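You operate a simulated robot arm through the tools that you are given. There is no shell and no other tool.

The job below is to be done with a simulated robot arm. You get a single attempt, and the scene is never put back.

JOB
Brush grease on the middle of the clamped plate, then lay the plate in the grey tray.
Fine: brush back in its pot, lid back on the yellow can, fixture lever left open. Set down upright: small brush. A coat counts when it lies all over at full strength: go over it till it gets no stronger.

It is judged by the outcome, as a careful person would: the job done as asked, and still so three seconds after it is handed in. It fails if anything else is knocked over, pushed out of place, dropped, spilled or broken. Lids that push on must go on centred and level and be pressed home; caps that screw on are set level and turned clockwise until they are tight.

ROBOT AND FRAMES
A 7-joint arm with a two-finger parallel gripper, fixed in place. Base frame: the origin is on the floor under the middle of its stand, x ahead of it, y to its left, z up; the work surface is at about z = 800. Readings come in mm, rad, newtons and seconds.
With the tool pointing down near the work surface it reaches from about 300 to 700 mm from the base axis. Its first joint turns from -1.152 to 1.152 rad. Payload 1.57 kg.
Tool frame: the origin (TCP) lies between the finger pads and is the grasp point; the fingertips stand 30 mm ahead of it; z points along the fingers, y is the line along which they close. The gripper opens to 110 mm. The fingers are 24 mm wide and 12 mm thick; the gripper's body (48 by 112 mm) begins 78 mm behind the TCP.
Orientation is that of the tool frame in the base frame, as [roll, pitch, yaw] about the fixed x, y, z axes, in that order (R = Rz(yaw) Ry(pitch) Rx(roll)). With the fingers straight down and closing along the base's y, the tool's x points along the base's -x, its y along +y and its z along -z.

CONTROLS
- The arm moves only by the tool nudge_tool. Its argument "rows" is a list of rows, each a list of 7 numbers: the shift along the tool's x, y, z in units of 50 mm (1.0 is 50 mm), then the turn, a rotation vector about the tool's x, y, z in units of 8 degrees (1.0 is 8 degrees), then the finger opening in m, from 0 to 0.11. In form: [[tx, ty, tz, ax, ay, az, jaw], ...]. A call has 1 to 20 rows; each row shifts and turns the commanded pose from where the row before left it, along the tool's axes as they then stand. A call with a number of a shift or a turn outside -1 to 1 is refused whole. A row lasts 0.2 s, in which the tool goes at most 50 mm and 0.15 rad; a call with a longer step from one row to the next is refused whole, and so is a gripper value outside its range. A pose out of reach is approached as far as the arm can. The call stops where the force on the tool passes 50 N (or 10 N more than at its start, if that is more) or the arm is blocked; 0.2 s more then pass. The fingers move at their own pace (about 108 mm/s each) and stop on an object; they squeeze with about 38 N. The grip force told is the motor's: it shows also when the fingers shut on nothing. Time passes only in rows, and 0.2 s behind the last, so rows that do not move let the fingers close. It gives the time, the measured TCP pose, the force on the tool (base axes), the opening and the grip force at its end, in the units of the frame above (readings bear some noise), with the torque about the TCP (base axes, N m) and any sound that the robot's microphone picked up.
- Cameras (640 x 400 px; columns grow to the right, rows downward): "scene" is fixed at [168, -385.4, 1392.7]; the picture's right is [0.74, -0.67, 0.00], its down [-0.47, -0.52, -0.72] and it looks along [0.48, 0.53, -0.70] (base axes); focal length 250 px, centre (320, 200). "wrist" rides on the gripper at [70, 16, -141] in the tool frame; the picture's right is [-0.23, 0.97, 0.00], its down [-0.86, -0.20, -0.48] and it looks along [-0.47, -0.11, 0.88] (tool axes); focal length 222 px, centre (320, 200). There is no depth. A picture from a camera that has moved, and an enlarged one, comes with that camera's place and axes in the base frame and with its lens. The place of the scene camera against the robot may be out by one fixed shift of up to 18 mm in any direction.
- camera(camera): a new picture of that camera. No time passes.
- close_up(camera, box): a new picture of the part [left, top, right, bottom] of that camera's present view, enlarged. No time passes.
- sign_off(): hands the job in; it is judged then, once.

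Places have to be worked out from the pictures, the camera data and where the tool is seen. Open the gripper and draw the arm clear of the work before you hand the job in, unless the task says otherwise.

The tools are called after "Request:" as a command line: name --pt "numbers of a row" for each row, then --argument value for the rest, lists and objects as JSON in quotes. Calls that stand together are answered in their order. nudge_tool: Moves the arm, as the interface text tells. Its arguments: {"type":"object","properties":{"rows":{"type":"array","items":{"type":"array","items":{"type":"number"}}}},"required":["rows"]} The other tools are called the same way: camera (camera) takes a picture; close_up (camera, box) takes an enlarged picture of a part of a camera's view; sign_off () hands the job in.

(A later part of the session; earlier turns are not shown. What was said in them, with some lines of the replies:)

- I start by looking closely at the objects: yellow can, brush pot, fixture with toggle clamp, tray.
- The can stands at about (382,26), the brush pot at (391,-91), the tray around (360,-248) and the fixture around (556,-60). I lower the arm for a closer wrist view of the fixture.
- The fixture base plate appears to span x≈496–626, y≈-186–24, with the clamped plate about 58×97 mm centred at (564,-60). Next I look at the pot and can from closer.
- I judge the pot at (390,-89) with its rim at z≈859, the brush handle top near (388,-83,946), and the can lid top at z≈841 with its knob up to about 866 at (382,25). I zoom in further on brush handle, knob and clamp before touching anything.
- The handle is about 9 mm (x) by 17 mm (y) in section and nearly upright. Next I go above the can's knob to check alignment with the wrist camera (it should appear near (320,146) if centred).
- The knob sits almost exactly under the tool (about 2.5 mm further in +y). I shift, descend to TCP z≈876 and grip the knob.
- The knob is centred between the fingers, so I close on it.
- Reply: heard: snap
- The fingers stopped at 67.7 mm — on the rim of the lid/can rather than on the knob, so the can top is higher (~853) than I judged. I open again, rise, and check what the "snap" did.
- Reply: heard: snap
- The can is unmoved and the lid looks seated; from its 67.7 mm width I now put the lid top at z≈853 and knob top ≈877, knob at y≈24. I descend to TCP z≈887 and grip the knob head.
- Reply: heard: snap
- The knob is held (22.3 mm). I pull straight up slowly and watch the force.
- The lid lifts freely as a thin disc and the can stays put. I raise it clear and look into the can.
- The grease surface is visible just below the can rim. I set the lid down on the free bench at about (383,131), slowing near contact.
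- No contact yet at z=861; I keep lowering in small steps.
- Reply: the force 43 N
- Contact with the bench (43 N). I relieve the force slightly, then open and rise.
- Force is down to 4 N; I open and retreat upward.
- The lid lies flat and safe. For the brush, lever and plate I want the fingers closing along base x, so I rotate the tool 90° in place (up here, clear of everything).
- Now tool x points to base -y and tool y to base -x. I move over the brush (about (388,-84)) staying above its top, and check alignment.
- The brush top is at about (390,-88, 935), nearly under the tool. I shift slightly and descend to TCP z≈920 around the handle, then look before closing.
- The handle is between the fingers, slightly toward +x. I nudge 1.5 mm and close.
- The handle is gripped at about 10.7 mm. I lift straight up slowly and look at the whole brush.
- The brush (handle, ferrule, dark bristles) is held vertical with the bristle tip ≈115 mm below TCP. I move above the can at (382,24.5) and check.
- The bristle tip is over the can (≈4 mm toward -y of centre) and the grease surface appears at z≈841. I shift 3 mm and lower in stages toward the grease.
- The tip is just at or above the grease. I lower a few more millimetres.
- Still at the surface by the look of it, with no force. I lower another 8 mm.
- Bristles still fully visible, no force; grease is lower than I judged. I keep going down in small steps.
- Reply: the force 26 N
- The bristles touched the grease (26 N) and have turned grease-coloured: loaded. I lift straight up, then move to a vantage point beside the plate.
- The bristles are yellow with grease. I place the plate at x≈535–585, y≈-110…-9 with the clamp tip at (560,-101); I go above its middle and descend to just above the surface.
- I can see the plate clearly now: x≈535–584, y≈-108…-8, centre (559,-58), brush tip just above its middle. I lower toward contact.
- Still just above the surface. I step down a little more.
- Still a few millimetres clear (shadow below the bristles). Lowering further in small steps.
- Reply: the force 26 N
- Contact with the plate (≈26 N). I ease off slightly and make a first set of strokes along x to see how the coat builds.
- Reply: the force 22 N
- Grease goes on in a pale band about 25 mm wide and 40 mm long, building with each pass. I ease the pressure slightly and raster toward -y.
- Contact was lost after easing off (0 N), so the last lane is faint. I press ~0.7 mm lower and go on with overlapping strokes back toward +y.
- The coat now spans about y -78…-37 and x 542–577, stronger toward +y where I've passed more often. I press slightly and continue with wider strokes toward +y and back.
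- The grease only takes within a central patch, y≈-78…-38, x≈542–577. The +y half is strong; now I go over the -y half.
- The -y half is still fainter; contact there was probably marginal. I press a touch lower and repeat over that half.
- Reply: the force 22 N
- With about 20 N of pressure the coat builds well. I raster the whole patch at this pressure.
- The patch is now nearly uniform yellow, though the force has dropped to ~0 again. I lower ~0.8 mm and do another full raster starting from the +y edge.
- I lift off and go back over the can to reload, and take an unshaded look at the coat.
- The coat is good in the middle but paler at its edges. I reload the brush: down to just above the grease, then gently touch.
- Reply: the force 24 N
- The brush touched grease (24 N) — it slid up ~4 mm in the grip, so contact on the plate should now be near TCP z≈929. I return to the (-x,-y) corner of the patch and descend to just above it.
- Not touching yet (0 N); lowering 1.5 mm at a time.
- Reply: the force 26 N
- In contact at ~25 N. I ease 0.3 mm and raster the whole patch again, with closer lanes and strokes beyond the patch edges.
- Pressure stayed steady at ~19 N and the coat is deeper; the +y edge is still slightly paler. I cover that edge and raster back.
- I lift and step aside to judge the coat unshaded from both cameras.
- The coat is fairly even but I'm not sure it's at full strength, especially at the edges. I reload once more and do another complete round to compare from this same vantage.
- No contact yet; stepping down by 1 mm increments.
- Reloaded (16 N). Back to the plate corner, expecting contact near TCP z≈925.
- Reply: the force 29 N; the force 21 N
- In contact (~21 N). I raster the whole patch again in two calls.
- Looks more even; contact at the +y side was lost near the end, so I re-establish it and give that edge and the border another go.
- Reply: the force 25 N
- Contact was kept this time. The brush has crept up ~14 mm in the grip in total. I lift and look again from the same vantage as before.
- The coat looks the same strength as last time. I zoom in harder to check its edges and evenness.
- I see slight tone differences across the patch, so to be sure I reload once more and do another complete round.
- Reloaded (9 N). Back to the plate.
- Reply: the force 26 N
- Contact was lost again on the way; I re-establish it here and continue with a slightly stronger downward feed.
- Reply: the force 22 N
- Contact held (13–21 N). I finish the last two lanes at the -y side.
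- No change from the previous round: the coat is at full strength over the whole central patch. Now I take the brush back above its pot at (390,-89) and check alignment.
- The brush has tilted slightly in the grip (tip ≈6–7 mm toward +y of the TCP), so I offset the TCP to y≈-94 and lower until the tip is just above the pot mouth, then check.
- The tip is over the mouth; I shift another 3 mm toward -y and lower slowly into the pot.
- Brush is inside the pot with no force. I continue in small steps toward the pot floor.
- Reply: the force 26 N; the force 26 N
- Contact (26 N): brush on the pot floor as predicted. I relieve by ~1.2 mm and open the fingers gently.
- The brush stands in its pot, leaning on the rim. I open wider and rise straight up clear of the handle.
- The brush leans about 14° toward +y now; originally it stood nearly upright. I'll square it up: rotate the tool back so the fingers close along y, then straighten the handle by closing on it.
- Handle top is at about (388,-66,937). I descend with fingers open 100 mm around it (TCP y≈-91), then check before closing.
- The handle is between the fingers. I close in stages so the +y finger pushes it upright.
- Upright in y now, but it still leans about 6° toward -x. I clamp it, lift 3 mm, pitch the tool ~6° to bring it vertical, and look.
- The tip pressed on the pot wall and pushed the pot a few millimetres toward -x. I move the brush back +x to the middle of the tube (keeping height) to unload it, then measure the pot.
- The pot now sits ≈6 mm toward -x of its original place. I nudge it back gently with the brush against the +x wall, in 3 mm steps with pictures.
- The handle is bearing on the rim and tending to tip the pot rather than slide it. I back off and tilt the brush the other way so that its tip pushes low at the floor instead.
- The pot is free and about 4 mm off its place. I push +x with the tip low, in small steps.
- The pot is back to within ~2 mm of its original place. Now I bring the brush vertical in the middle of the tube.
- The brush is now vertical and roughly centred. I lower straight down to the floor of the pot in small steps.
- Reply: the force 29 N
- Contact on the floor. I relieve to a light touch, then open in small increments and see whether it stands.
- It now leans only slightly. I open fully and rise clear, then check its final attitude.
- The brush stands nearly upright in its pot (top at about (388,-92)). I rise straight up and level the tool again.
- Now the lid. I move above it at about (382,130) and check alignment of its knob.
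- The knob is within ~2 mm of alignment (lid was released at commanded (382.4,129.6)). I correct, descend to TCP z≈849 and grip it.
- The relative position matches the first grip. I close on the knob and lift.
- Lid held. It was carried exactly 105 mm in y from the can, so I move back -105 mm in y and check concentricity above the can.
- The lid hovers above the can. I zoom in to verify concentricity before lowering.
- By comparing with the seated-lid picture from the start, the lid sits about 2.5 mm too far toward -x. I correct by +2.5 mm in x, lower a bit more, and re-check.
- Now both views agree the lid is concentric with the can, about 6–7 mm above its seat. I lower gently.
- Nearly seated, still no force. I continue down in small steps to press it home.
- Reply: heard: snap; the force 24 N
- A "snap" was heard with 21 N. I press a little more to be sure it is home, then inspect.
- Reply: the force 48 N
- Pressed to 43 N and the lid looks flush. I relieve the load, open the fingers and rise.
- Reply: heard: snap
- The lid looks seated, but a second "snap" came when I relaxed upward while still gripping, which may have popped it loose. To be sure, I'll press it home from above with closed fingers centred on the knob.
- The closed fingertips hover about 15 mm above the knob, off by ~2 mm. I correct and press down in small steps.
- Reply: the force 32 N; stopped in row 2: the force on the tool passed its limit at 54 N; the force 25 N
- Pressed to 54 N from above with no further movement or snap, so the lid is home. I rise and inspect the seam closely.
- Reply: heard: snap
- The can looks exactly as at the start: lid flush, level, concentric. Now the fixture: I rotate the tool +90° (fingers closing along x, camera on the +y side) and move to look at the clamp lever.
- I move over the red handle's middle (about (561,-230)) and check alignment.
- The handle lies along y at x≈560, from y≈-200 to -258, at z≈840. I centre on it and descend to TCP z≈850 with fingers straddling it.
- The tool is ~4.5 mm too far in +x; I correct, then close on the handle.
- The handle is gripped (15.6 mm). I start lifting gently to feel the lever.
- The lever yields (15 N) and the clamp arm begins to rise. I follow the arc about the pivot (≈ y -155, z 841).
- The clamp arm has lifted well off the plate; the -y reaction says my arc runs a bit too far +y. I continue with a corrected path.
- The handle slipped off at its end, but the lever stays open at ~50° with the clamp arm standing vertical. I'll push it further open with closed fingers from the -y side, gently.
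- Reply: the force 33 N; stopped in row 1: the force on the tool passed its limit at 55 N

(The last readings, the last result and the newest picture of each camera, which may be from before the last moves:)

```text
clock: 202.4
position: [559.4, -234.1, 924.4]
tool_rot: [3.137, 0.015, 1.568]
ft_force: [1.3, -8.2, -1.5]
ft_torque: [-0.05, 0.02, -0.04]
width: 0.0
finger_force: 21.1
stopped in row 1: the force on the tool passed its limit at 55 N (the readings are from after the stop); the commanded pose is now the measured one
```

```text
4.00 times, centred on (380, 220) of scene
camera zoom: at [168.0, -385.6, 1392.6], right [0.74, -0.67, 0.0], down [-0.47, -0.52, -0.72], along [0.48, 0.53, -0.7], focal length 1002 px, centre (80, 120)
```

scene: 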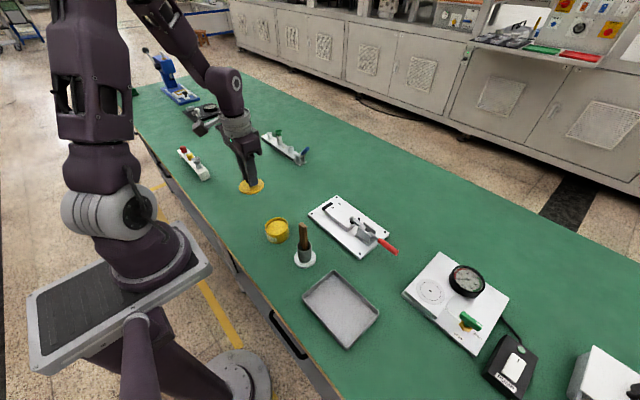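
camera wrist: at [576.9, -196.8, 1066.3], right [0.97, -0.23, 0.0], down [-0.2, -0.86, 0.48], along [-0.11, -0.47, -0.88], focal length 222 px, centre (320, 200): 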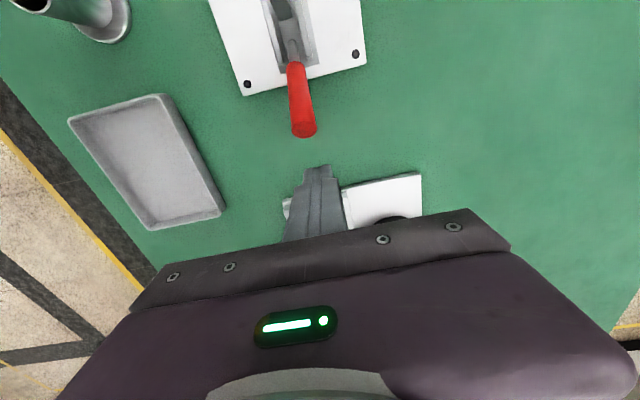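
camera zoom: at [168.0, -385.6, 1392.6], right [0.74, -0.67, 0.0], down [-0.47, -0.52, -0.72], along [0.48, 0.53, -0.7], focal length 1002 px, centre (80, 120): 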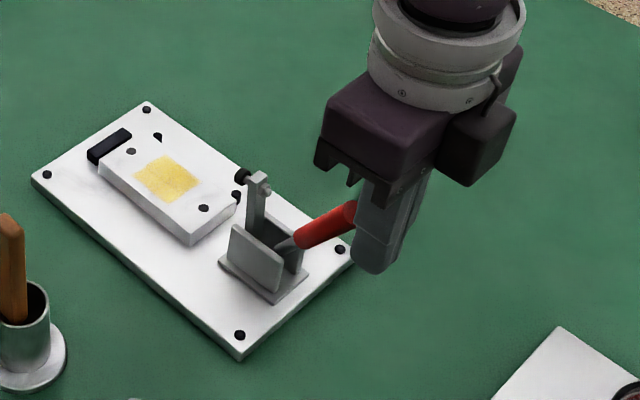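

The lever hit its fully-open stop (55 N) with the clamp arm past vertical. I back away, rise, re-level the tool, and go above the plate.

Request:
nudge_tool --pt "-0.5 0 0 0 0 0 0.0" --pt "0 0 -1 0.03 0.1 -0.01 0.03" --pt "0 0 -0.8 0 0 0 0.075" --pt "0 0 0 0 0 0 0.075"

Request:
nudge_tool --pt "1 0 0 0 0 0 0.075" --pt "1 0 0 0 0 0 0.075" --pt "1 0 0 0 0 0 0.075" --pt "1 0 0 0 0 0 0.075" --pt "0 0 0 0 0 0 0.075"

Request:
camera --camera "wrist"

Request:
close_up --camera "wrist" --box '[250, 70, 390, 190]'

Request:
close_up --camera "scene" --box '[310, 170, 410, 260]'

```text
clock: 203.4
position: [559.7, -257.8, 1015.8]
tool_rot: [-3.141, -0.001, 1.569]
ft_force: [-0.8, -0.4, 0.3]
ft_torque: [0.0, 0.0, 0.0]
width: 75.2
finger_force: 0.0
```

```text
clock: 204.6
position: [561.4, -55.3, 1016.8]
tool_rot: [3.141, -0.002, 1.569]
ft_force: [-0.5, -0.1, -0.4]
ft_torque: [-0.01, 0.0, 0.04]
width: 75.1
finger_force: 0.1
```

```text
taken
camera wrist: at [577.6, 14.7, 1158.8], right [0.97, -0.23, 0.0], down [-0.2, -0.86, 0.48], along [-0.11, -0.46, -0.88], focal length 222 px, centre (320, 200)
```

wrist: 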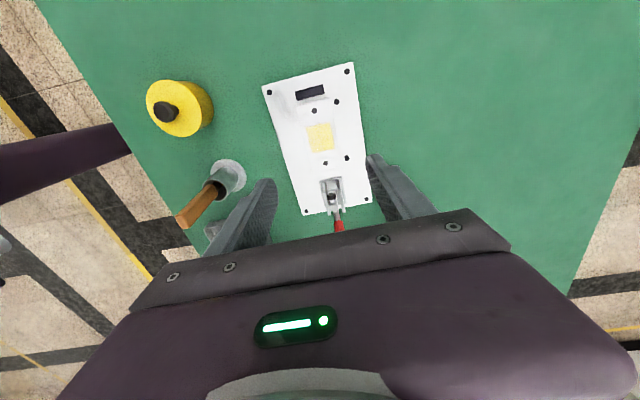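

```text
3.33 times, centred on (320, 130) of wrist
camera zoom: at [577.6, 14.7, 1158.8], right [0.97, -0.23, 0.0], down [-0.2, -0.86, 0.48], along [-0.11, -0.46, -0.88], focal length 740 px, centre (320, 433)
```

zoom: 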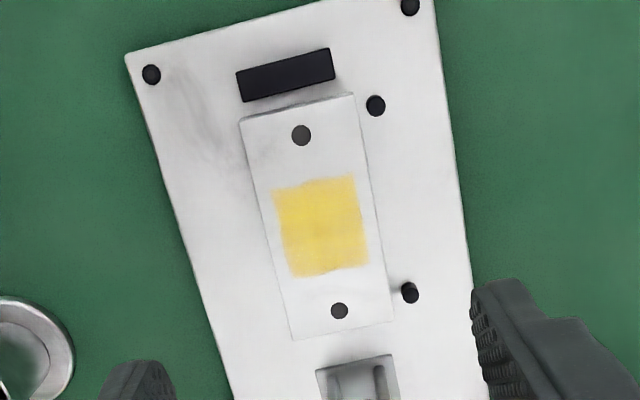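

```text
4.44 times, centred on (360, 215) of scene
camera zoom: at [168.0, -385.4, 1392.7], right [0.74, -0.67, 0.0], down [-0.47, -0.52, -0.72], along [0.48, 0.53, -0.7], focal length 1114 px, centre (142, 133)
```

zoom: 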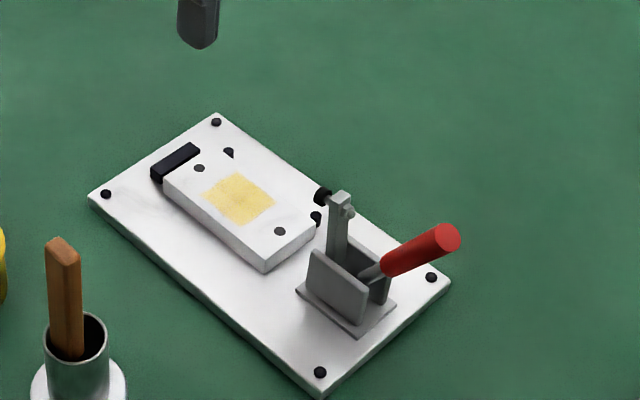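

Clear view of the released plate: about x 536–584, y -11…-111, so its centre is ~5 mm toward -y of the tool. I shift and descend to just above it.

Request:
nudge_tool --pt "-0.1 0 0.8 0 0 0 0.075" --pt "0 0 0.8 0 0 0 0.075" --pt "0 0 0.8 0 0 0 0.075" --pt "0 0 0.6 0 0 0 0.075" --pt "0 0 0 0 0 0 0.075"

Request:
camera --camera "wrist"

Request:
close_up --camera "scene" --box '[310, 170, 390, 240]'

```text
clock: 205.8
position: [555.7, -63.2, 861.9]
tool_rot: [-3.141, -0.001, 1.57]
ft_force: [0.5, 0.1, -1.3]
ft_torque: [-0.01, -0.02, -0.01]
width: 75.2
finger_force: 0.1
```

```text
taken
camera wrist: at [574.1, 7.9, 1004.3], right [0.97, -0.23, 0.0], down [-0.2, -0.86, 0.48], along [-0.11, -0.46, -0.88], focal length 222 px, centre (320, 200)
```

wrist: 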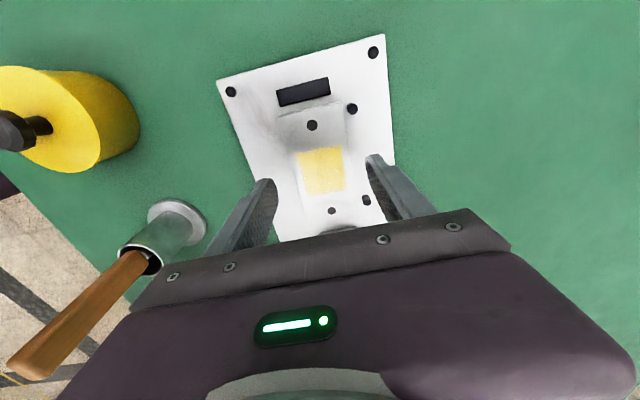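

```text
5.71 times, centred on (350, 205) of scene
camera zoom: at [168.0, -385.4, 1392.7], right [0.74, -0.67, 0.0], down [-0.47, -0.52, -0.72], along [0.48, 0.53, -0.7], focal length 1432 px, centre (149, 171)
```

zoom: 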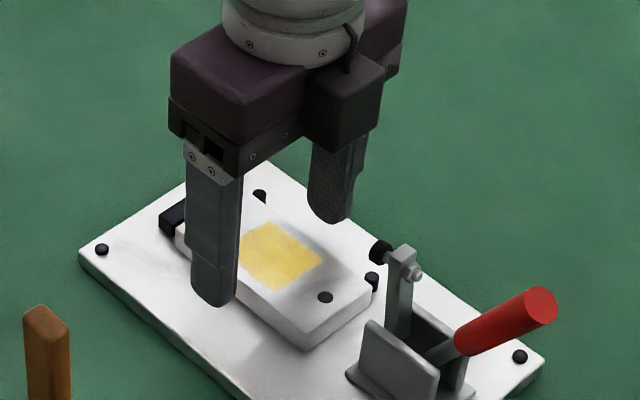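

Aligned within a millimetre or so. I lower the open fingers beside the plate in small steps, feeling for the base plate.

Request:
nudge_tool --pt "0 0.02 0.12 0 0 0 0.075" --pt "0 0 0.12 0 0 0 0.075" --pt "0 0 0 0 0 0 0.075"

Request:
nudge_tool --pt "0 0 0.06 0 0 0 0.075" --pt "0 0 0 0 0 0 0.075"

Request:
close_up --camera "scene" --box '[310, 170, 390, 240]'

```text
clock: 206.6
position: [561.4, -62.7, 851.3]
tool_rot: [3.14, -0.003, 1.568]
ft_force: [-0.5, 0.1, 0.5]
ft_torque: [0.02, -0.02, 0.01]
width: 74.9
finger_force: 0.0
```

```text
clock: 207.2
position: [559.9, -63.9, 849.5]
tool_rot: [-3.141, -0.002, 1.57]
ft_force: [-0.7, 0.2, -0.5]
ft_torque: [0.02, -0.04, -0.04]
width: 75.2
finger_force: 0.0
```

```text
5.71 times, centred on (350, 205) of scene
camera zoom: at [168.0, -385.4, 1392.7], right [0.74, -0.67, 0.0], down [-0.47, -0.52, -0.72], along [0.48, 0.53, -0.7], focal length 1432 px, centre (149, 171)
```

zoom: 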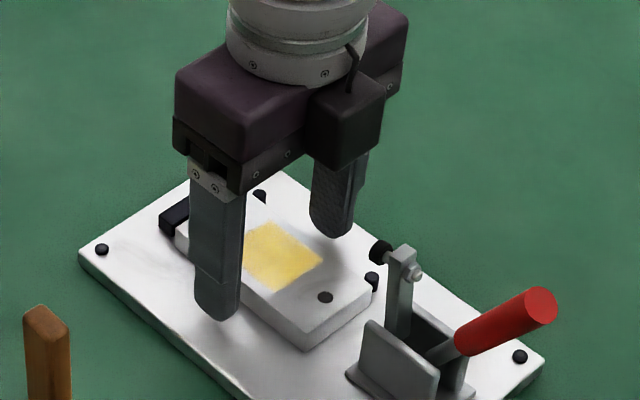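

Request:
nudge_tool --pt "0 0 0.06 0 0 0 0.075" --pt "0 0 0 0 0 0 0.075"

Request:
nudge_tool --pt "0 0 0.04 0 0 0 0.075" --pt "0 0 0 0 0 0 0.075"

Request:
nudge_tool --pt "0 0 0.04 0 0 0 0.075" --pt "0 0 0 0 0 0 0.075"

Request:
close_up --camera "scene" --box '[310, 170, 390, 240]'

```text
clock: 207.8
position: [561.0, -61.5, 846.7]
tool_rot: [3.14, -0.003, 1.568]
ft_force: [0.4, -0.3, -0.2]
ft_torque: [-0.04, -0.03, 0.01]
width: 74.9
finger_force: 0.1
```

```text
clock: 208.4
position: [559.6, -61.6, 844.8]
tool_rot: [-3.141, -0.003, 1.568]
ft_force: [-0.1, -0.8, -0.6]
ft_torque: [-0.02, 0.03, 0.02]
width: 75.2
finger_force: 0.1
```

```text
clock: 209.0
position: [560.7, -61.2, 842.1]
tool_rot: [-3.141, -0.002, 1.569]
ft_force: [0.1, 0.0, 0.0]
ft_torque: [0.01, -0.01, 0.03]
width: 75.0
finger_force: 0.0
```

```text
5.71 times, centred on (350, 205) of scene
camera zoom: at [168.0, -385.4, 1392.7], right [0.74, -0.67, 0.0], down [-0.47, -0.52, -0.72], along [0.48, 0.53, -0.7], focal length 1432 px, centre (149, 171)
```

zoom: 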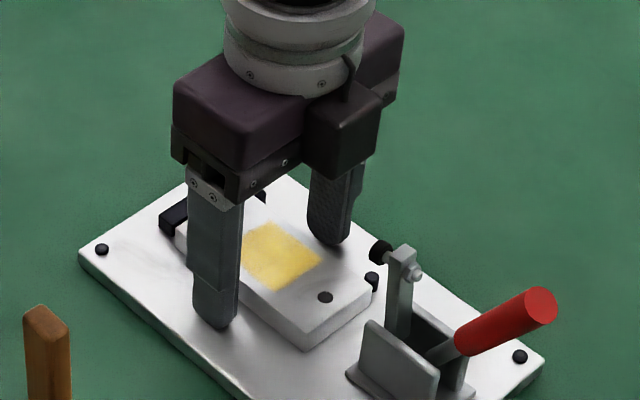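

The fingertips are beside the plate, near the base surface. I close on the plate.

Request:
nudge_tool --pt "0 0 0 0 0 0 0.065" --pt "0 0 0 0 0 0 0.056" --pt "0 0 0 0 0 0 0.05" --pt "0 0 0 0 0 0 0.04" --pt "0 0 0 0 0 0 0.035" --pt "0 0 0 0 0 0 0.035"

Request:
close_up --camera "scene" --box '[310, 170, 390, 240]'

Request:
camera --camera "wrist"

```text
clock: 210.4
position: [560.7, -60.6, 842.2]
tool_rot: [3.14, -0.003, 1.569]
ft_force: [0.8, 0.6, 0.2]
ft_torque: [0.03, 0.01, -0.04]
width: 49.5
finger_force: 37.9
```

```text
5.71 times, centred on (350, 205) of scene
camera zoom: at [167.9, -385.4, 1392.7], right [0.74, -0.67, 0.0], down [-0.47, -0.52, -0.72], along [0.48, 0.53, -0.7], focal length 1432 px, centre (149, 171)
```

zoom: 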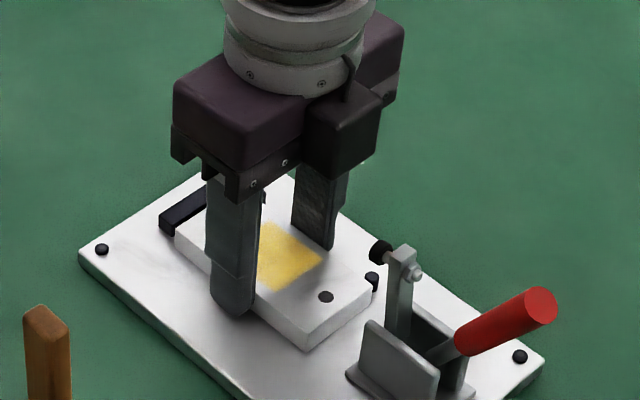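

```text
taken
camera wrist: at [577.1, 9.0, 984.5], right [0.97, -0.23, 0.0], down [-0.2, -0.86, 0.48], along [-0.11, -0.46, -0.88], focal length 222 px, centre (320, 200)
```

wrist: 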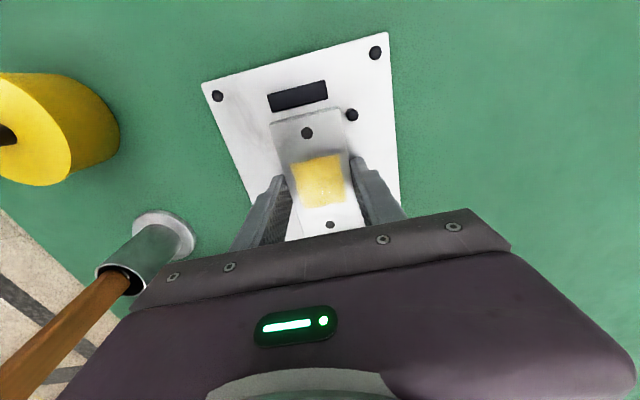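

The plate is gripped (49.5 mm) with no side load. I lift slowly and check.

Request:
nudge_tool --pt "0 0 -0.06 0 0 0 0.035" --pt "0 0 -0.1 0 0 0 0.035" --pt "0 0 -0.2 0 0 0 0.035" --pt "0 0 0 0 0 0 0.035"

Request:
close_up --camera "scene" --box '[310, 170, 390, 240]'

```text
clock: 211.4
position: [560.4, -60.8, 861.0]
tool_rot: [-3.142, -0.001, 1.568]
ft_force: [-0.2, -0.7, -1.8]
ft_torque: [0.02, 0.0, 0.0]
width: 49.6
finger_force: 38.2
```

```text
5.71 times, centred on (350, 205) of scene
camera zoom: at [168.0, -385.4, 1392.7], right [0.74, -0.67, 0.0], down [-0.47, -0.52, -0.72], along [0.48, 0.53, -0.7], focal length 1432 px, centre (149, 171)
```

zoom: 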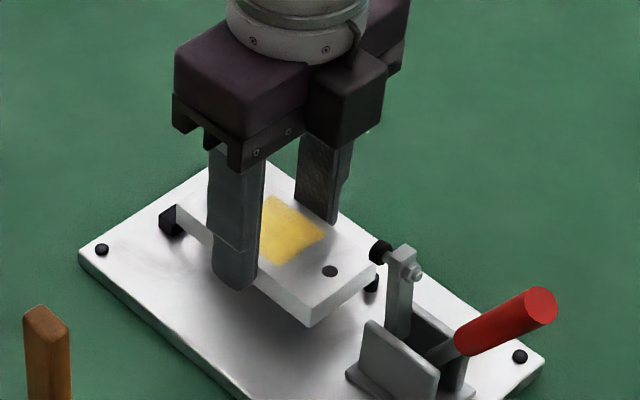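

The plate comes up level and clean. I raise it to a safe height and carry it over the tray (centre ≈ (363,-244)).

Request:
nudge_tool --pt "0 0 -0.7 0 0 0 0.035" --pt "0 0 -0.8 0 0 0 0.035" --pt "0 0 -0.8 0 0 0 0.035" --pt "0 0 -0.7 0 0 0 0.035" --pt "-0.4 -0.45 0 0 0 0 0.035" --pt "-0.6 -0.65 0 0 0 0 0.035" --pt "-0.6 -0.65 0 0 0 0 0.035" --pt "-0.6 -0.65 0 0 0 0 0.035" --pt "-0.6 -0.65 0 0 0 0 0.035" --pt "-0.5 -0.55 0 0 0 0 0.035" --pt "-0.37 -0.34 0 0 0 0 0.035" --pt "0 0 0 0 0 0 0.035"

Request:
camera --camera "wrist"

Request:
close_up --camera "scene" --box '[270, 220, 410, 360]'

```text
clock: 214.0
position: [359.6, -246.6, 1009.0]
tool_rot: [-3.141, -0.001, 1.569]
ft_force: [0.2, 0.5, -2.0]
ft_torque: [-0.03, 0.0, 0.02]
width: 49.3
finger_force: 37.7
```

```text
taken
camera wrist: at [376.6, -176.0, 1151.3], right [0.97, -0.23, 0.0], down [-0.2, -0.86, 0.48], along [-0.11, -0.46, -0.88], focal length 222 px, centre (320, 200)
```

wrist: 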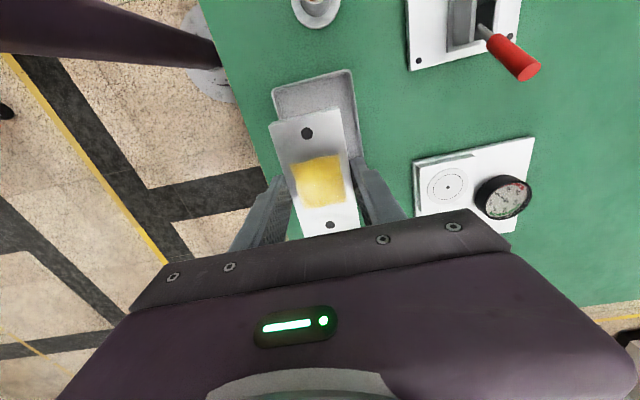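

```text
2.86 times, centred on (340, 290) of scene
camera zoom: at [168.0, -385.5, 1392.7], right [0.74, -0.67, 0.0], down [-0.47, -0.52, -0.72], along [0.48, 0.53, -0.7], focal length 716 px, centre (263, -57)
```

zoom: 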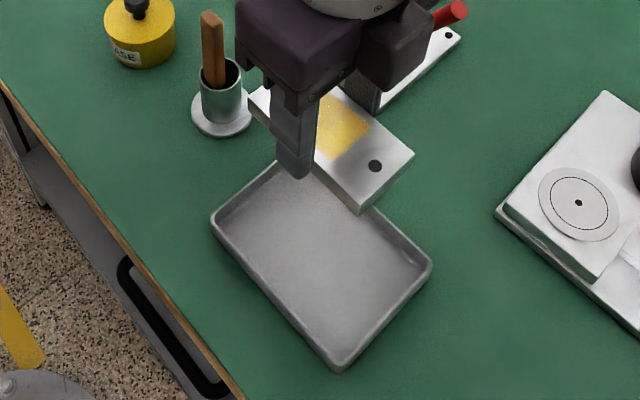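

The tray's centre appears ~3 mm to +x and ~2 mm to -y of the tool. I correct and lower to just above the rim, then check again.

Request:
nudge_tool --pt "-0.04 0.06 0.7 0 0 0 0.035" --pt "0 0 0.8 0 0 0 0.035" --pt "0 0 0.7 0 0 0 0.035" --pt "0 0 0.4 0 0 0 0.035" --pt "0 0 0 0 0 0 0.035"

Request:
camera --camera "wrist"

Request:
close_up --camera "scene" --box '[290, 250, 390, 350]'

```text
clock: 215.2
position: [368.6, -242.0, 879.3]
tool_rot: [-3.141, -0.001, 1.569]
ft_force: [0.1, -0.7, -2.7]
ft_torque: [-0.02, -0.01, 0.0]
width: 49.3
finger_force: 38.3
```

```text
taken
camera wrist: at [384.6, -173.5, 1021.3], right [0.97, -0.23, 0.0], down [-0.2, -0.86, 0.48], along [-0.11, -0.46, -0.88], focal length 222 px, centre (320, 200)
```

wrist: 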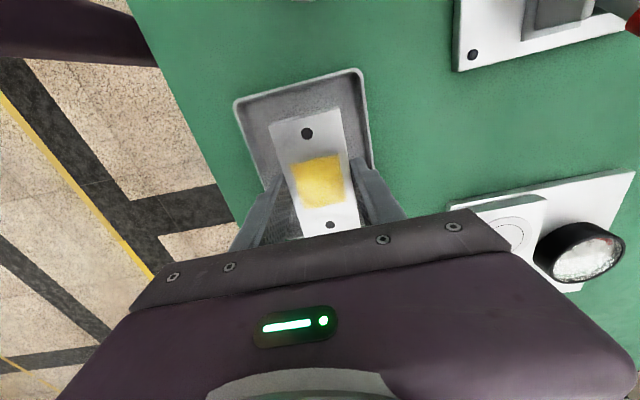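

```text
4.00 times, centred on (340, 300) of scene
camera zoom: at [168.0, -385.5, 1392.7], right [0.74, -0.67, 0.0], down [-0.47, -0.52, -0.72], along [0.48, 0.53, -0.7], focal length 1002 px, centre (240, -200)
```

zoom: 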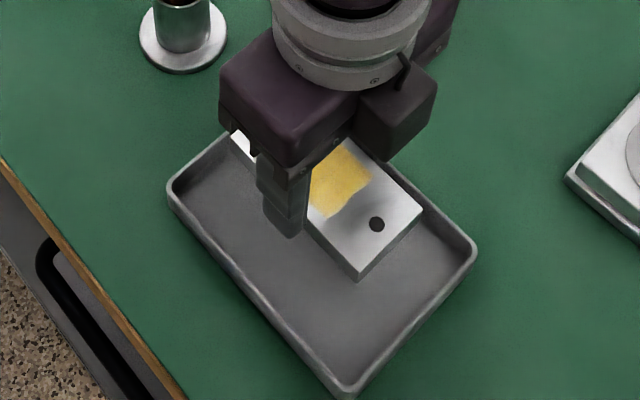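

The pose readings scatter; I wait a moment and re-measure before going lower.

Request:
nudge_tool --pt "0 0 0 0 0 0 0.035" --pt "0 0 0 0 0 0 0.035" --pt "0 0 0 0 0 0 0.035"

Request:
close_up --camera "wrist" --box '[220, 50, 420, 200]'

Request:
close_up --camera "scene" --box '[290, 250, 390, 350]'

```text
clock: 216.0
position: [367.6, -242.0, 879.7]
tool_rot: [3.141, -0.003, 1.571]
ft_force: [1.0, 0.8, -1.4]
ft_torque: [0.0, 0.01, -0.02]
width: 49.3
finger_force: 37.9
```

```text
2.67 times, centred on (320, 125) of wrist
camera zoom: at [384.6, -173.6, 1021.7], right [0.97, -0.23, 0.0], down [-0.2, -0.86, 0.48], along [-0.11, -0.46, -0.88], focal length 592 px, centre (320, 400)
```

zoom: 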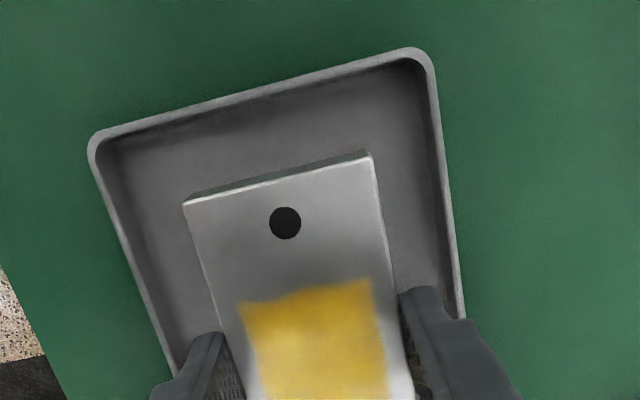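

```text
4.00 times, centred on (340, 300) of scene
camera zoom: at [168.0, -385.4, 1392.7], right [0.74, -0.67, 0.0], down [-0.47, -0.52, -0.72], along [0.48, 0.53, -0.7], focal length 1002 px, centre (240, -200)
```

zoom: 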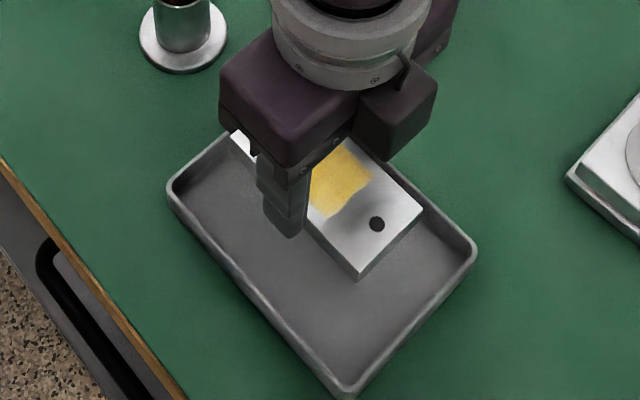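

Measured again: the tray centre is ≈(362.7,-247) while the tool is at ≈(368,-243). I correct by (-5,-4) and lower to rim height.

Request:
nudge_tool --pt "-0.08 -0.1 0 0 0 0 0.035" --pt "0 0 0.3 0 0 0 0.035" --pt "0 0 0.2 0 0 0 0.035" --pt "0 0 0 0 0 0 0.035" --pt "0 0 0 0 0 0 0.035"

Request:
close_up --camera "wrist" --box '[200, 30, 440, 200]'

Request:
close_up --camera "scene" --box '[290, 250, 390, 350]'

```text
clock: 217.2
position: [362.5, -249.4, 855.5]
tool_rot: [3.141, -0.001, 1.568]
ft_force: [0.6, -0.7, -1.6]
ft_torque: [0.02, 0.02, 0.01]
width: 49.3
finger_force: 37.6
```

```text
2.35 times, centred on (320, 115) of wrist
camera zoom: at [377.9, -179.8, 998.2], right [0.97, -0.23, 0.0], down [-0.2, -0.86, 0.48], along [-0.11, -0.46, -0.88], focal length 523 px, centre (320, 400)
```

zoom: 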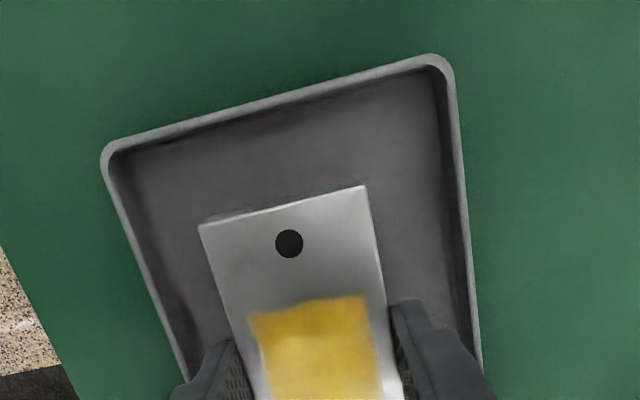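

```text
4.00 times, centred on (340, 300) of scene
camera zoom: at [168.0, -385.5, 1392.7], right [0.74, -0.67, 0.0], down [-0.47, -0.52, -0.72], along [0.48, 0.53, -0.7], focal length 1002 px, centre (240, -200)
```

zoom: 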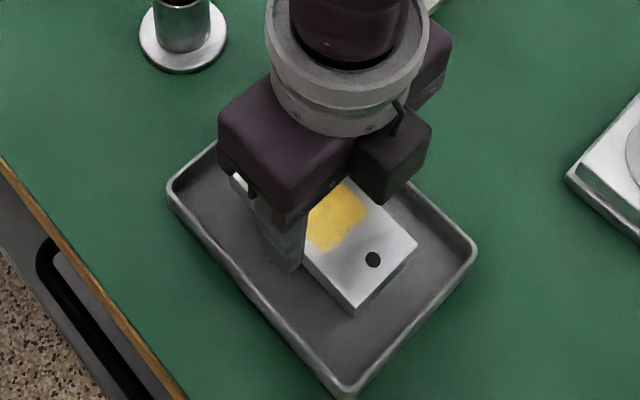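

Centred to within ~2 mm. I lower the plate into the tray in small steps.

Request:
nudge_tool --pt "0.02 0.02 0.14 0 0 0 0.035" --pt "0 0 0.1 0 0 0 0.035" --pt "0 0 0 0 0 0 0.035"

Request:
nudge_tool --pt "0 0 0.04 0 0 0 0.035" --pt "0 0 0 0 0 0 0.035"

Request:
nudge_tool --pt "0 0 0.03 0 0 0 0.035" --pt "0 0 0 0 0 0 0.035"

```text
clock: 218.0
position: [362.5, -248.0, 844.3]
tool_rot: [3.141, -0.001, 1.569]
ft_force: [0.0, -0.6, -2.1]
ft_torque: [0.01, 0.01, -0.03]
width: 49.7
finger_force: 38.5
```

```text
clock: 218.6
position: [363.1, -250.2, 842.9]
tool_rot: [-3.14, -0.001, 1.569]
ft_force: [0.5, -0.9, -2.4]
ft_torque: [0.01, -0.02, -0.03]
width: 49.2
finger_force: 38.1
```

```text
clock: 219.2
position: [362.6, -249.3, 839.8]
tool_rot: [3.141, -0.003, 1.569]
ft_force: [-0.2, -0.2, -2.7]
ft_torque: [0.0, -0.01, 0.04]
width: 49.5
finger_force: 38.0
```

Request:
nudge_tool --pt "0 0 0.03 0 0 0 0.035" --pt "0 0 0 0 0 0 0.035"

Request:
nudge_tool --pt "0 0 0.03 0 0 0 0.035" --pt "0 0 0 0 0 0 0.035"

Request:
close_up --camera "scene" --box '[290, 250, 390, 350]'

```text
clock: 219.8
position: [361.9, -248.4, 838.7]
tool_rot: [3.141, -0.002, 1.57]
ft_force: [0.2, 0.0, -2.7]
ft_torque: [0.0, -0.01, 0.02]
width: 49.4
finger_force: 38.6
```

```text
clock: 220.4
position: [361.2, -249.6, 837.3]
tool_rot: [3.141, -0.002, 1.569]
ft_force: [-0.8, 0.8, -1.9]
ft_torque: [0.0, -0.03, -0.01]
width: 49.3
finger_force: 37.9
```

```text
4.00 times, centred on (340, 300) of scene
camera zoom: at [168.0, -385.4, 1392.7], right [0.74, -0.67, 0.0], down [-0.47, -0.52, -0.72], along [0.48, 0.53, -0.7], focal length 1002 px, centre (240, -200)
```

zoom: 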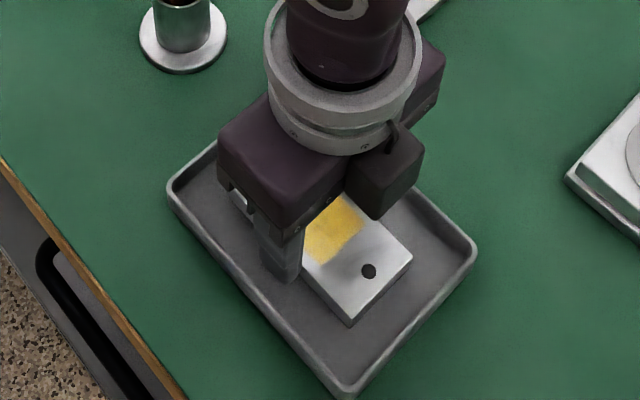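

Almost down, still hanging (−2 N weight only). Continuing in 1 mm steps.

Request:
nudge_tool --pt "0 0 0.02 0 0 0 0.035" --pt "0 0 0 0 0 0 0.035"

Request:
nudge_tool --pt "0 0 0.02 0 0 0 0.035" --pt "0 0 0 0 0 0 0.035"

Request:
nudge_tool --pt "0 0 0.02 0 0 0 0.035" --pt "0 0 0 0 0 0 0.035"

```text
clock: 221.0
position: [361.4, -248.3, 837.3]
tool_rot: [3.141, -0.002, 1.568]
ft_force: [-0.3, 0.1, -1.6]
ft_torque: [0.07, 0.02, -0.02]
width: 49.8
finger_force: 38.0
```

```text
clock: 221.6
position: [360.9, -250.1, 835.2]
tool_rot: [3.141, -0.001, 1.568]
ft_force: [0.0, -0.3, -2.4]
ft_torque: [-0.02, -0.01, 0.02]
width: 49.3
finger_force: 38.3
```

```text
clock: 222.2
position: [360.8, -249.0, 835.0]
tool_rot: [-3.141, -0.002, 1.569]
ft_force: [-0.3, 0.0, -2.0]
ft_torque: [0.02, -0.03, 0.0]
width: 49.4
finger_force: 37.5
```

Request:
nudge_tool --pt "0 0 0.02 0 0 0 0.035" --pt "0 0 0 0 0 0 0.035"

Request:
nudge_tool --pt "0 0 0.02 0 0 0 0.035" --pt "0 0 0 0 0 0 0.035"

Request:
close_up --camera "wrist" --box '[200, 30, 440, 200]'

```text
clock: 222.8
position: [361.4, -250.1, 834.4]
tool_rot: [3.142, -0.001, 1.569]
ft_force: [-0.9, 3.6, 10.1]
ft_torque: [-0.04, 0.02, -0.01]
width: 49.2
finger_force: 38.3
```

```text
clock: 223.4
position: [361.2, -250.5, 835.0]
tool_rot: [3.14, -0.001, 1.569]
ft_force: [-2.1, 3.4, 34.9]
ft_torque: [0.14, 0.19, -0.04]
width: 49.3
finger_force: 37.5
```

```text
2.35 times, centred on (320, 115) of wrist
camera zoom: at [377.7, -180.2, 975.7], right [0.97, -0.23, 0.0], down [-0.2, -0.86, 0.48], along [-0.11, -0.46, -0.88], focal length 523 px, centre (320, 400)
```

zoom: 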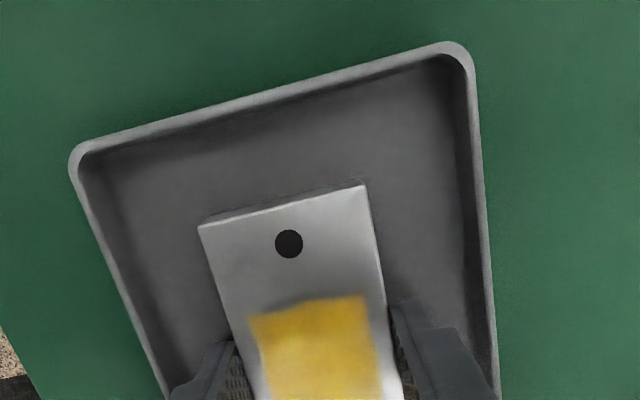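

The plate rests on the tray floor (35 N). I relieve ~1.2 mm, then open just enough and rise straight up.

Request:
nudge_tool --pt "0 0 -0.024 0 0 0 0.035" --pt "0 0 0 0 0 0 0.035"

Request:
nudge_tool --pt "0 0 0 0 0 0 0.052" --pt "0 0 0 0 0 0 0.056" --pt "0 0 0 0 0 0 0.058" --pt "0 0 0 0 0 0 0.058"

Request:
close_up --camera "scene" --box '[290, 250, 390, 350]'

```text
clock: 224.0
position: [361.0, -249.5, 834.2]
tool_rot: [3.142, -0.001, 1.57]
ft_force: [0.7, -3.3, 9.3]
ft_torque: [-0.08, -0.06, -0.01]
width: 49.3
finger_force: 37.7
```

```text
clock: 225.0
position: [362.3, -249.2, 834.5]
tool_rot: [3.142, -0.002, 1.568]
ft_force: [0.2, 0.4, -0.1]
ft_torque: [-0.01, -0.01, -0.03]
width: 57.8
finger_force: 0.2
```

```text
4.00 times, centred on (340, 300) of scene
camera zoom: at [168.0, -385.4, 1392.7], right [0.74, -0.67, 0.0], down [-0.47, -0.52, -0.72], along [0.48, 0.53, -0.7], focal length 1002 px, centre (240, -200)
```

zoom: 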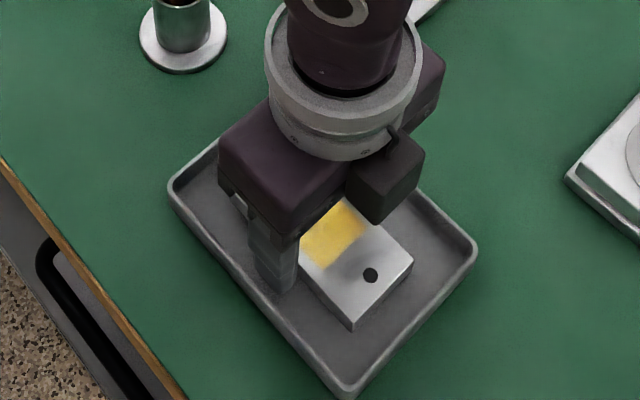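

The plate is released and free. I rise straight up and look at the result.

Request:
nudge_tool --pt "0 0 -0.2 0 0 0 0.058" --pt "0 0 -0.5 0 0 0 0.058" --pt "0 0 -0.8 0 0 0 0.06" --pt "0 0 -0.8 0 0 0 0.08" --pt "0 0 -0.8 0 0 0 0.08" --pt "0 0 -0.6 0 0 0 0.08" --pt "0 0 0 0 0 0 0.08"

Request:
camera --camera "scene"

Request:
close_up --camera "scene" --box '[290, 250, 390, 350]'

Request:
camera --camera "wrist"

```text
clock: 226.6
position: [359.6, -249.2, 1020.1]
tool_rot: [3.141, -0.002, 1.569]
ft_force: [0.1, -0.3, -0.9]
ft_torque: [0.0, 0.0, -0.02]
width: 79.9
finger_force: 0.0
```

```text
taken
```

scene: 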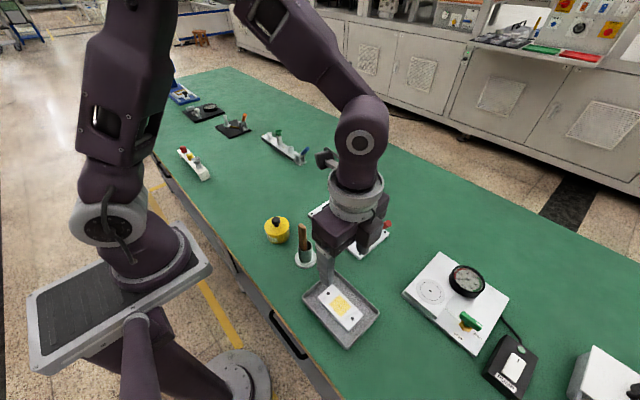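

```text
4.00 times, centred on (340, 300) of scene
camera zoom: at [167.9, -385.4, 1392.7], right [0.74, -0.67, 0.0], down [-0.47, -0.52, -0.72], along [0.48, 0.53, -0.7], focal length 1002 px, centre (240, -200)
```

zoom: 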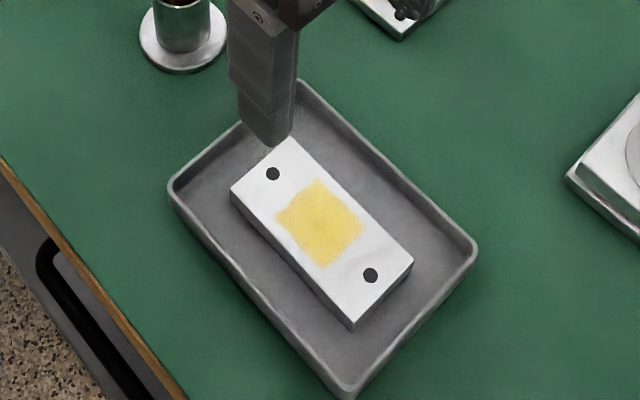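

```text
taken
camera wrist: at [376.4, -180.1, 1163.6], right [0.97, -0.23, 0.0], down [-0.2, -0.86, 0.48], along [-0.11, -0.46, -0.88], focal length 222 px, centre (320, 200)
```

wrist: 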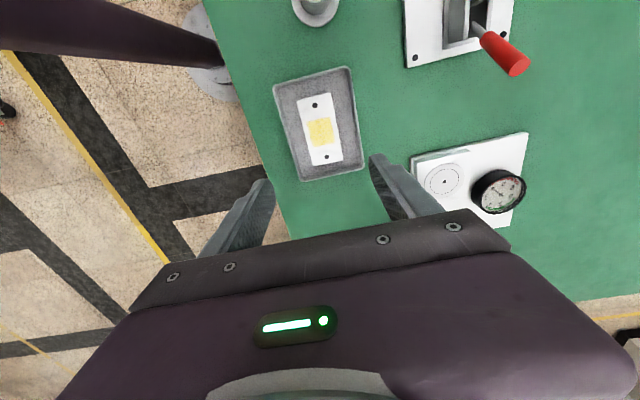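

The plate lies flat in the tray, coat intact, tray unmoved. I rise further and check coat, brush, can and lever from above.

Request:
nudge_tool --pt "0 0 -0.9 0 0 0 0.09" --pt "0 0 -0.9 0 0 0 0.1" --pt "0 0 -0.9 0 0 0 0.11" --pt "0 0 -0.6 0 0 0 0.11" --pt "0 0 0 0 0 0 0.11"

Request:
close_up --camera "scene" --box '[250, 190, 410, 290]'

Request:
close_up --camera "scene" --box '[315, 275, 365, 330]'

Request:
close_up --camera "scene" --box '[260, 205, 330, 270]'

```text
clock: 227.8
position: [362.2, -250.7, 1185.9]
tool_rot: [3.141, -0.002, 1.568]
ft_force: [0.2, 0.4, -0.3]
ft_torque: [0.04, -0.01, -0.01]
width: 109.9
finger_force: 0.0
```

```text
4.00 times, centred on (330, 240) of scene
camera zoom: at [168.0, -385.4, 1392.7], right [0.74, -0.67, 0.0], down [-0.47, -0.52, -0.72], along [0.48, 0.53, -0.7], focal length 1002 px, centre (280, 40)
```

zoom: 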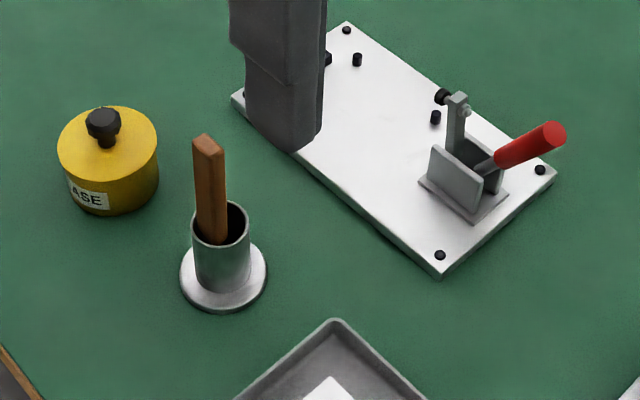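

```text
7.27 times, centred on (340, 302) of scene
camera zoom: at [168.0, -385.4, 1392.7], right [0.74, -0.67, 0.0], down [-0.47, -0.52, -0.72], along [0.48, 0.53, -0.7], focal length 1822 px, centre (174, -546)
```

zoom: 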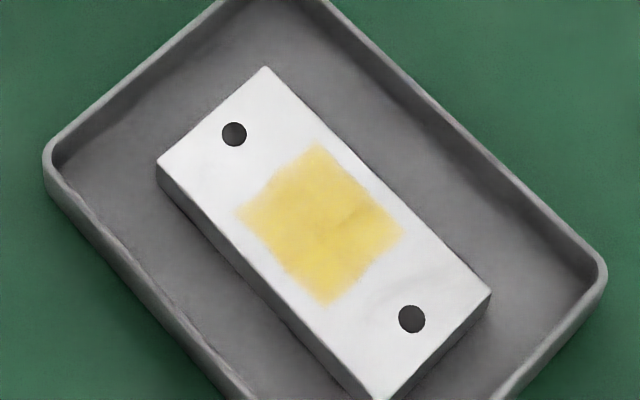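

```text
6.15 times, centred on (295, 238) of scene
camera zoom: at [168.0, -385.4, 1392.7], right [0.74, -0.67, 0.0], down [-0.47, -0.52, -0.72], along [0.48, 0.53, -0.7], focal length 1542 px, centre (474, -31)
```

zoom: 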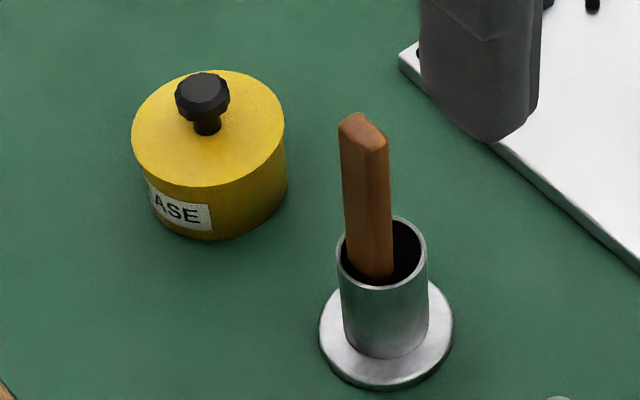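

Everything looks in place. One last close look at the coat from the wrist camera before signing off.

Request:
camera --camera "wrist"

Request:
close_up --camera "wrist" --box '[285, 90, 355, 160]'

```text
taken
camera wrist: at [378.3, -180.4, 1327.0], right [0.97, -0.23, 0.0], down [-0.2, -0.86, 0.48], along [-0.11, -0.46, -0.88], focal length 222 px, centre (320, 200)
```

wrist: 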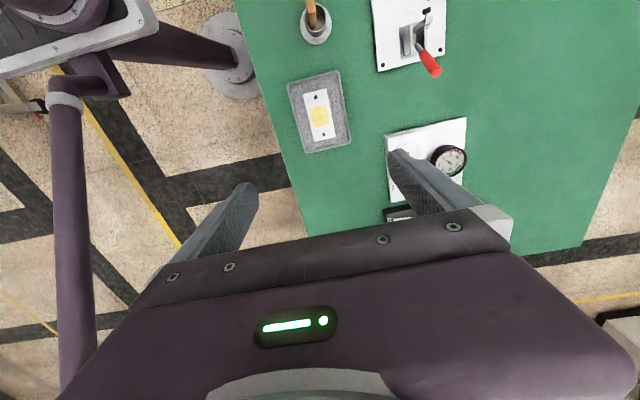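

```text
5.71 times, centred on (320, 125) of wrist
camera zoom: at [378.3, -180.4, 1327.0], right [0.97, -0.23, 0.0], down [-0.2, -0.86, 0.48], along [-0.11, -0.46, -0.88], focal length 1269 px, centre (320, 629)
```

zoom: 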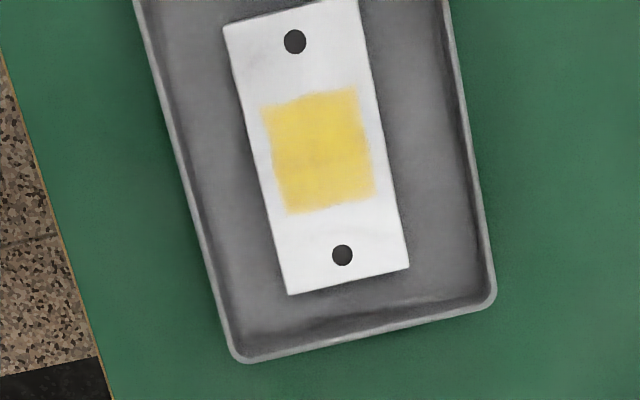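

The coat is even over the middle of the plate and the plate lies flat in the tray. The brush stands in its pot, the lid is on and pressed down, the lever is open, and the gripper is open and clear. I hand the job in.

Request:
sign_off

```text
The job is handed in.
```

I handed the job in. The plate is greased across its middle and lies flat in the grey tray.

- **Coat:** I reloaded the brush three times. The last full round made the coat no stronger. Grease took only on a central patch of about 35 × 40 mm, and the patch edges look slightly soft in the pictures.
- **Brush:** It is back in its pot and stands nearly upright. The brush knocked the pot about 6 mm out of place. I pushed the pot back to within about 2 mm of where it started.
- **Lid:** It is centred, level and pressed down with about 54 N, and I heard a snap as I let go. Pressing it moved the can about 2 mm.
- **Lever:** It is left open at its stop, with the clamp arm standing just past vertical.
- **Arm:** The gripper is open and raised clear of the work. The tray did not move.
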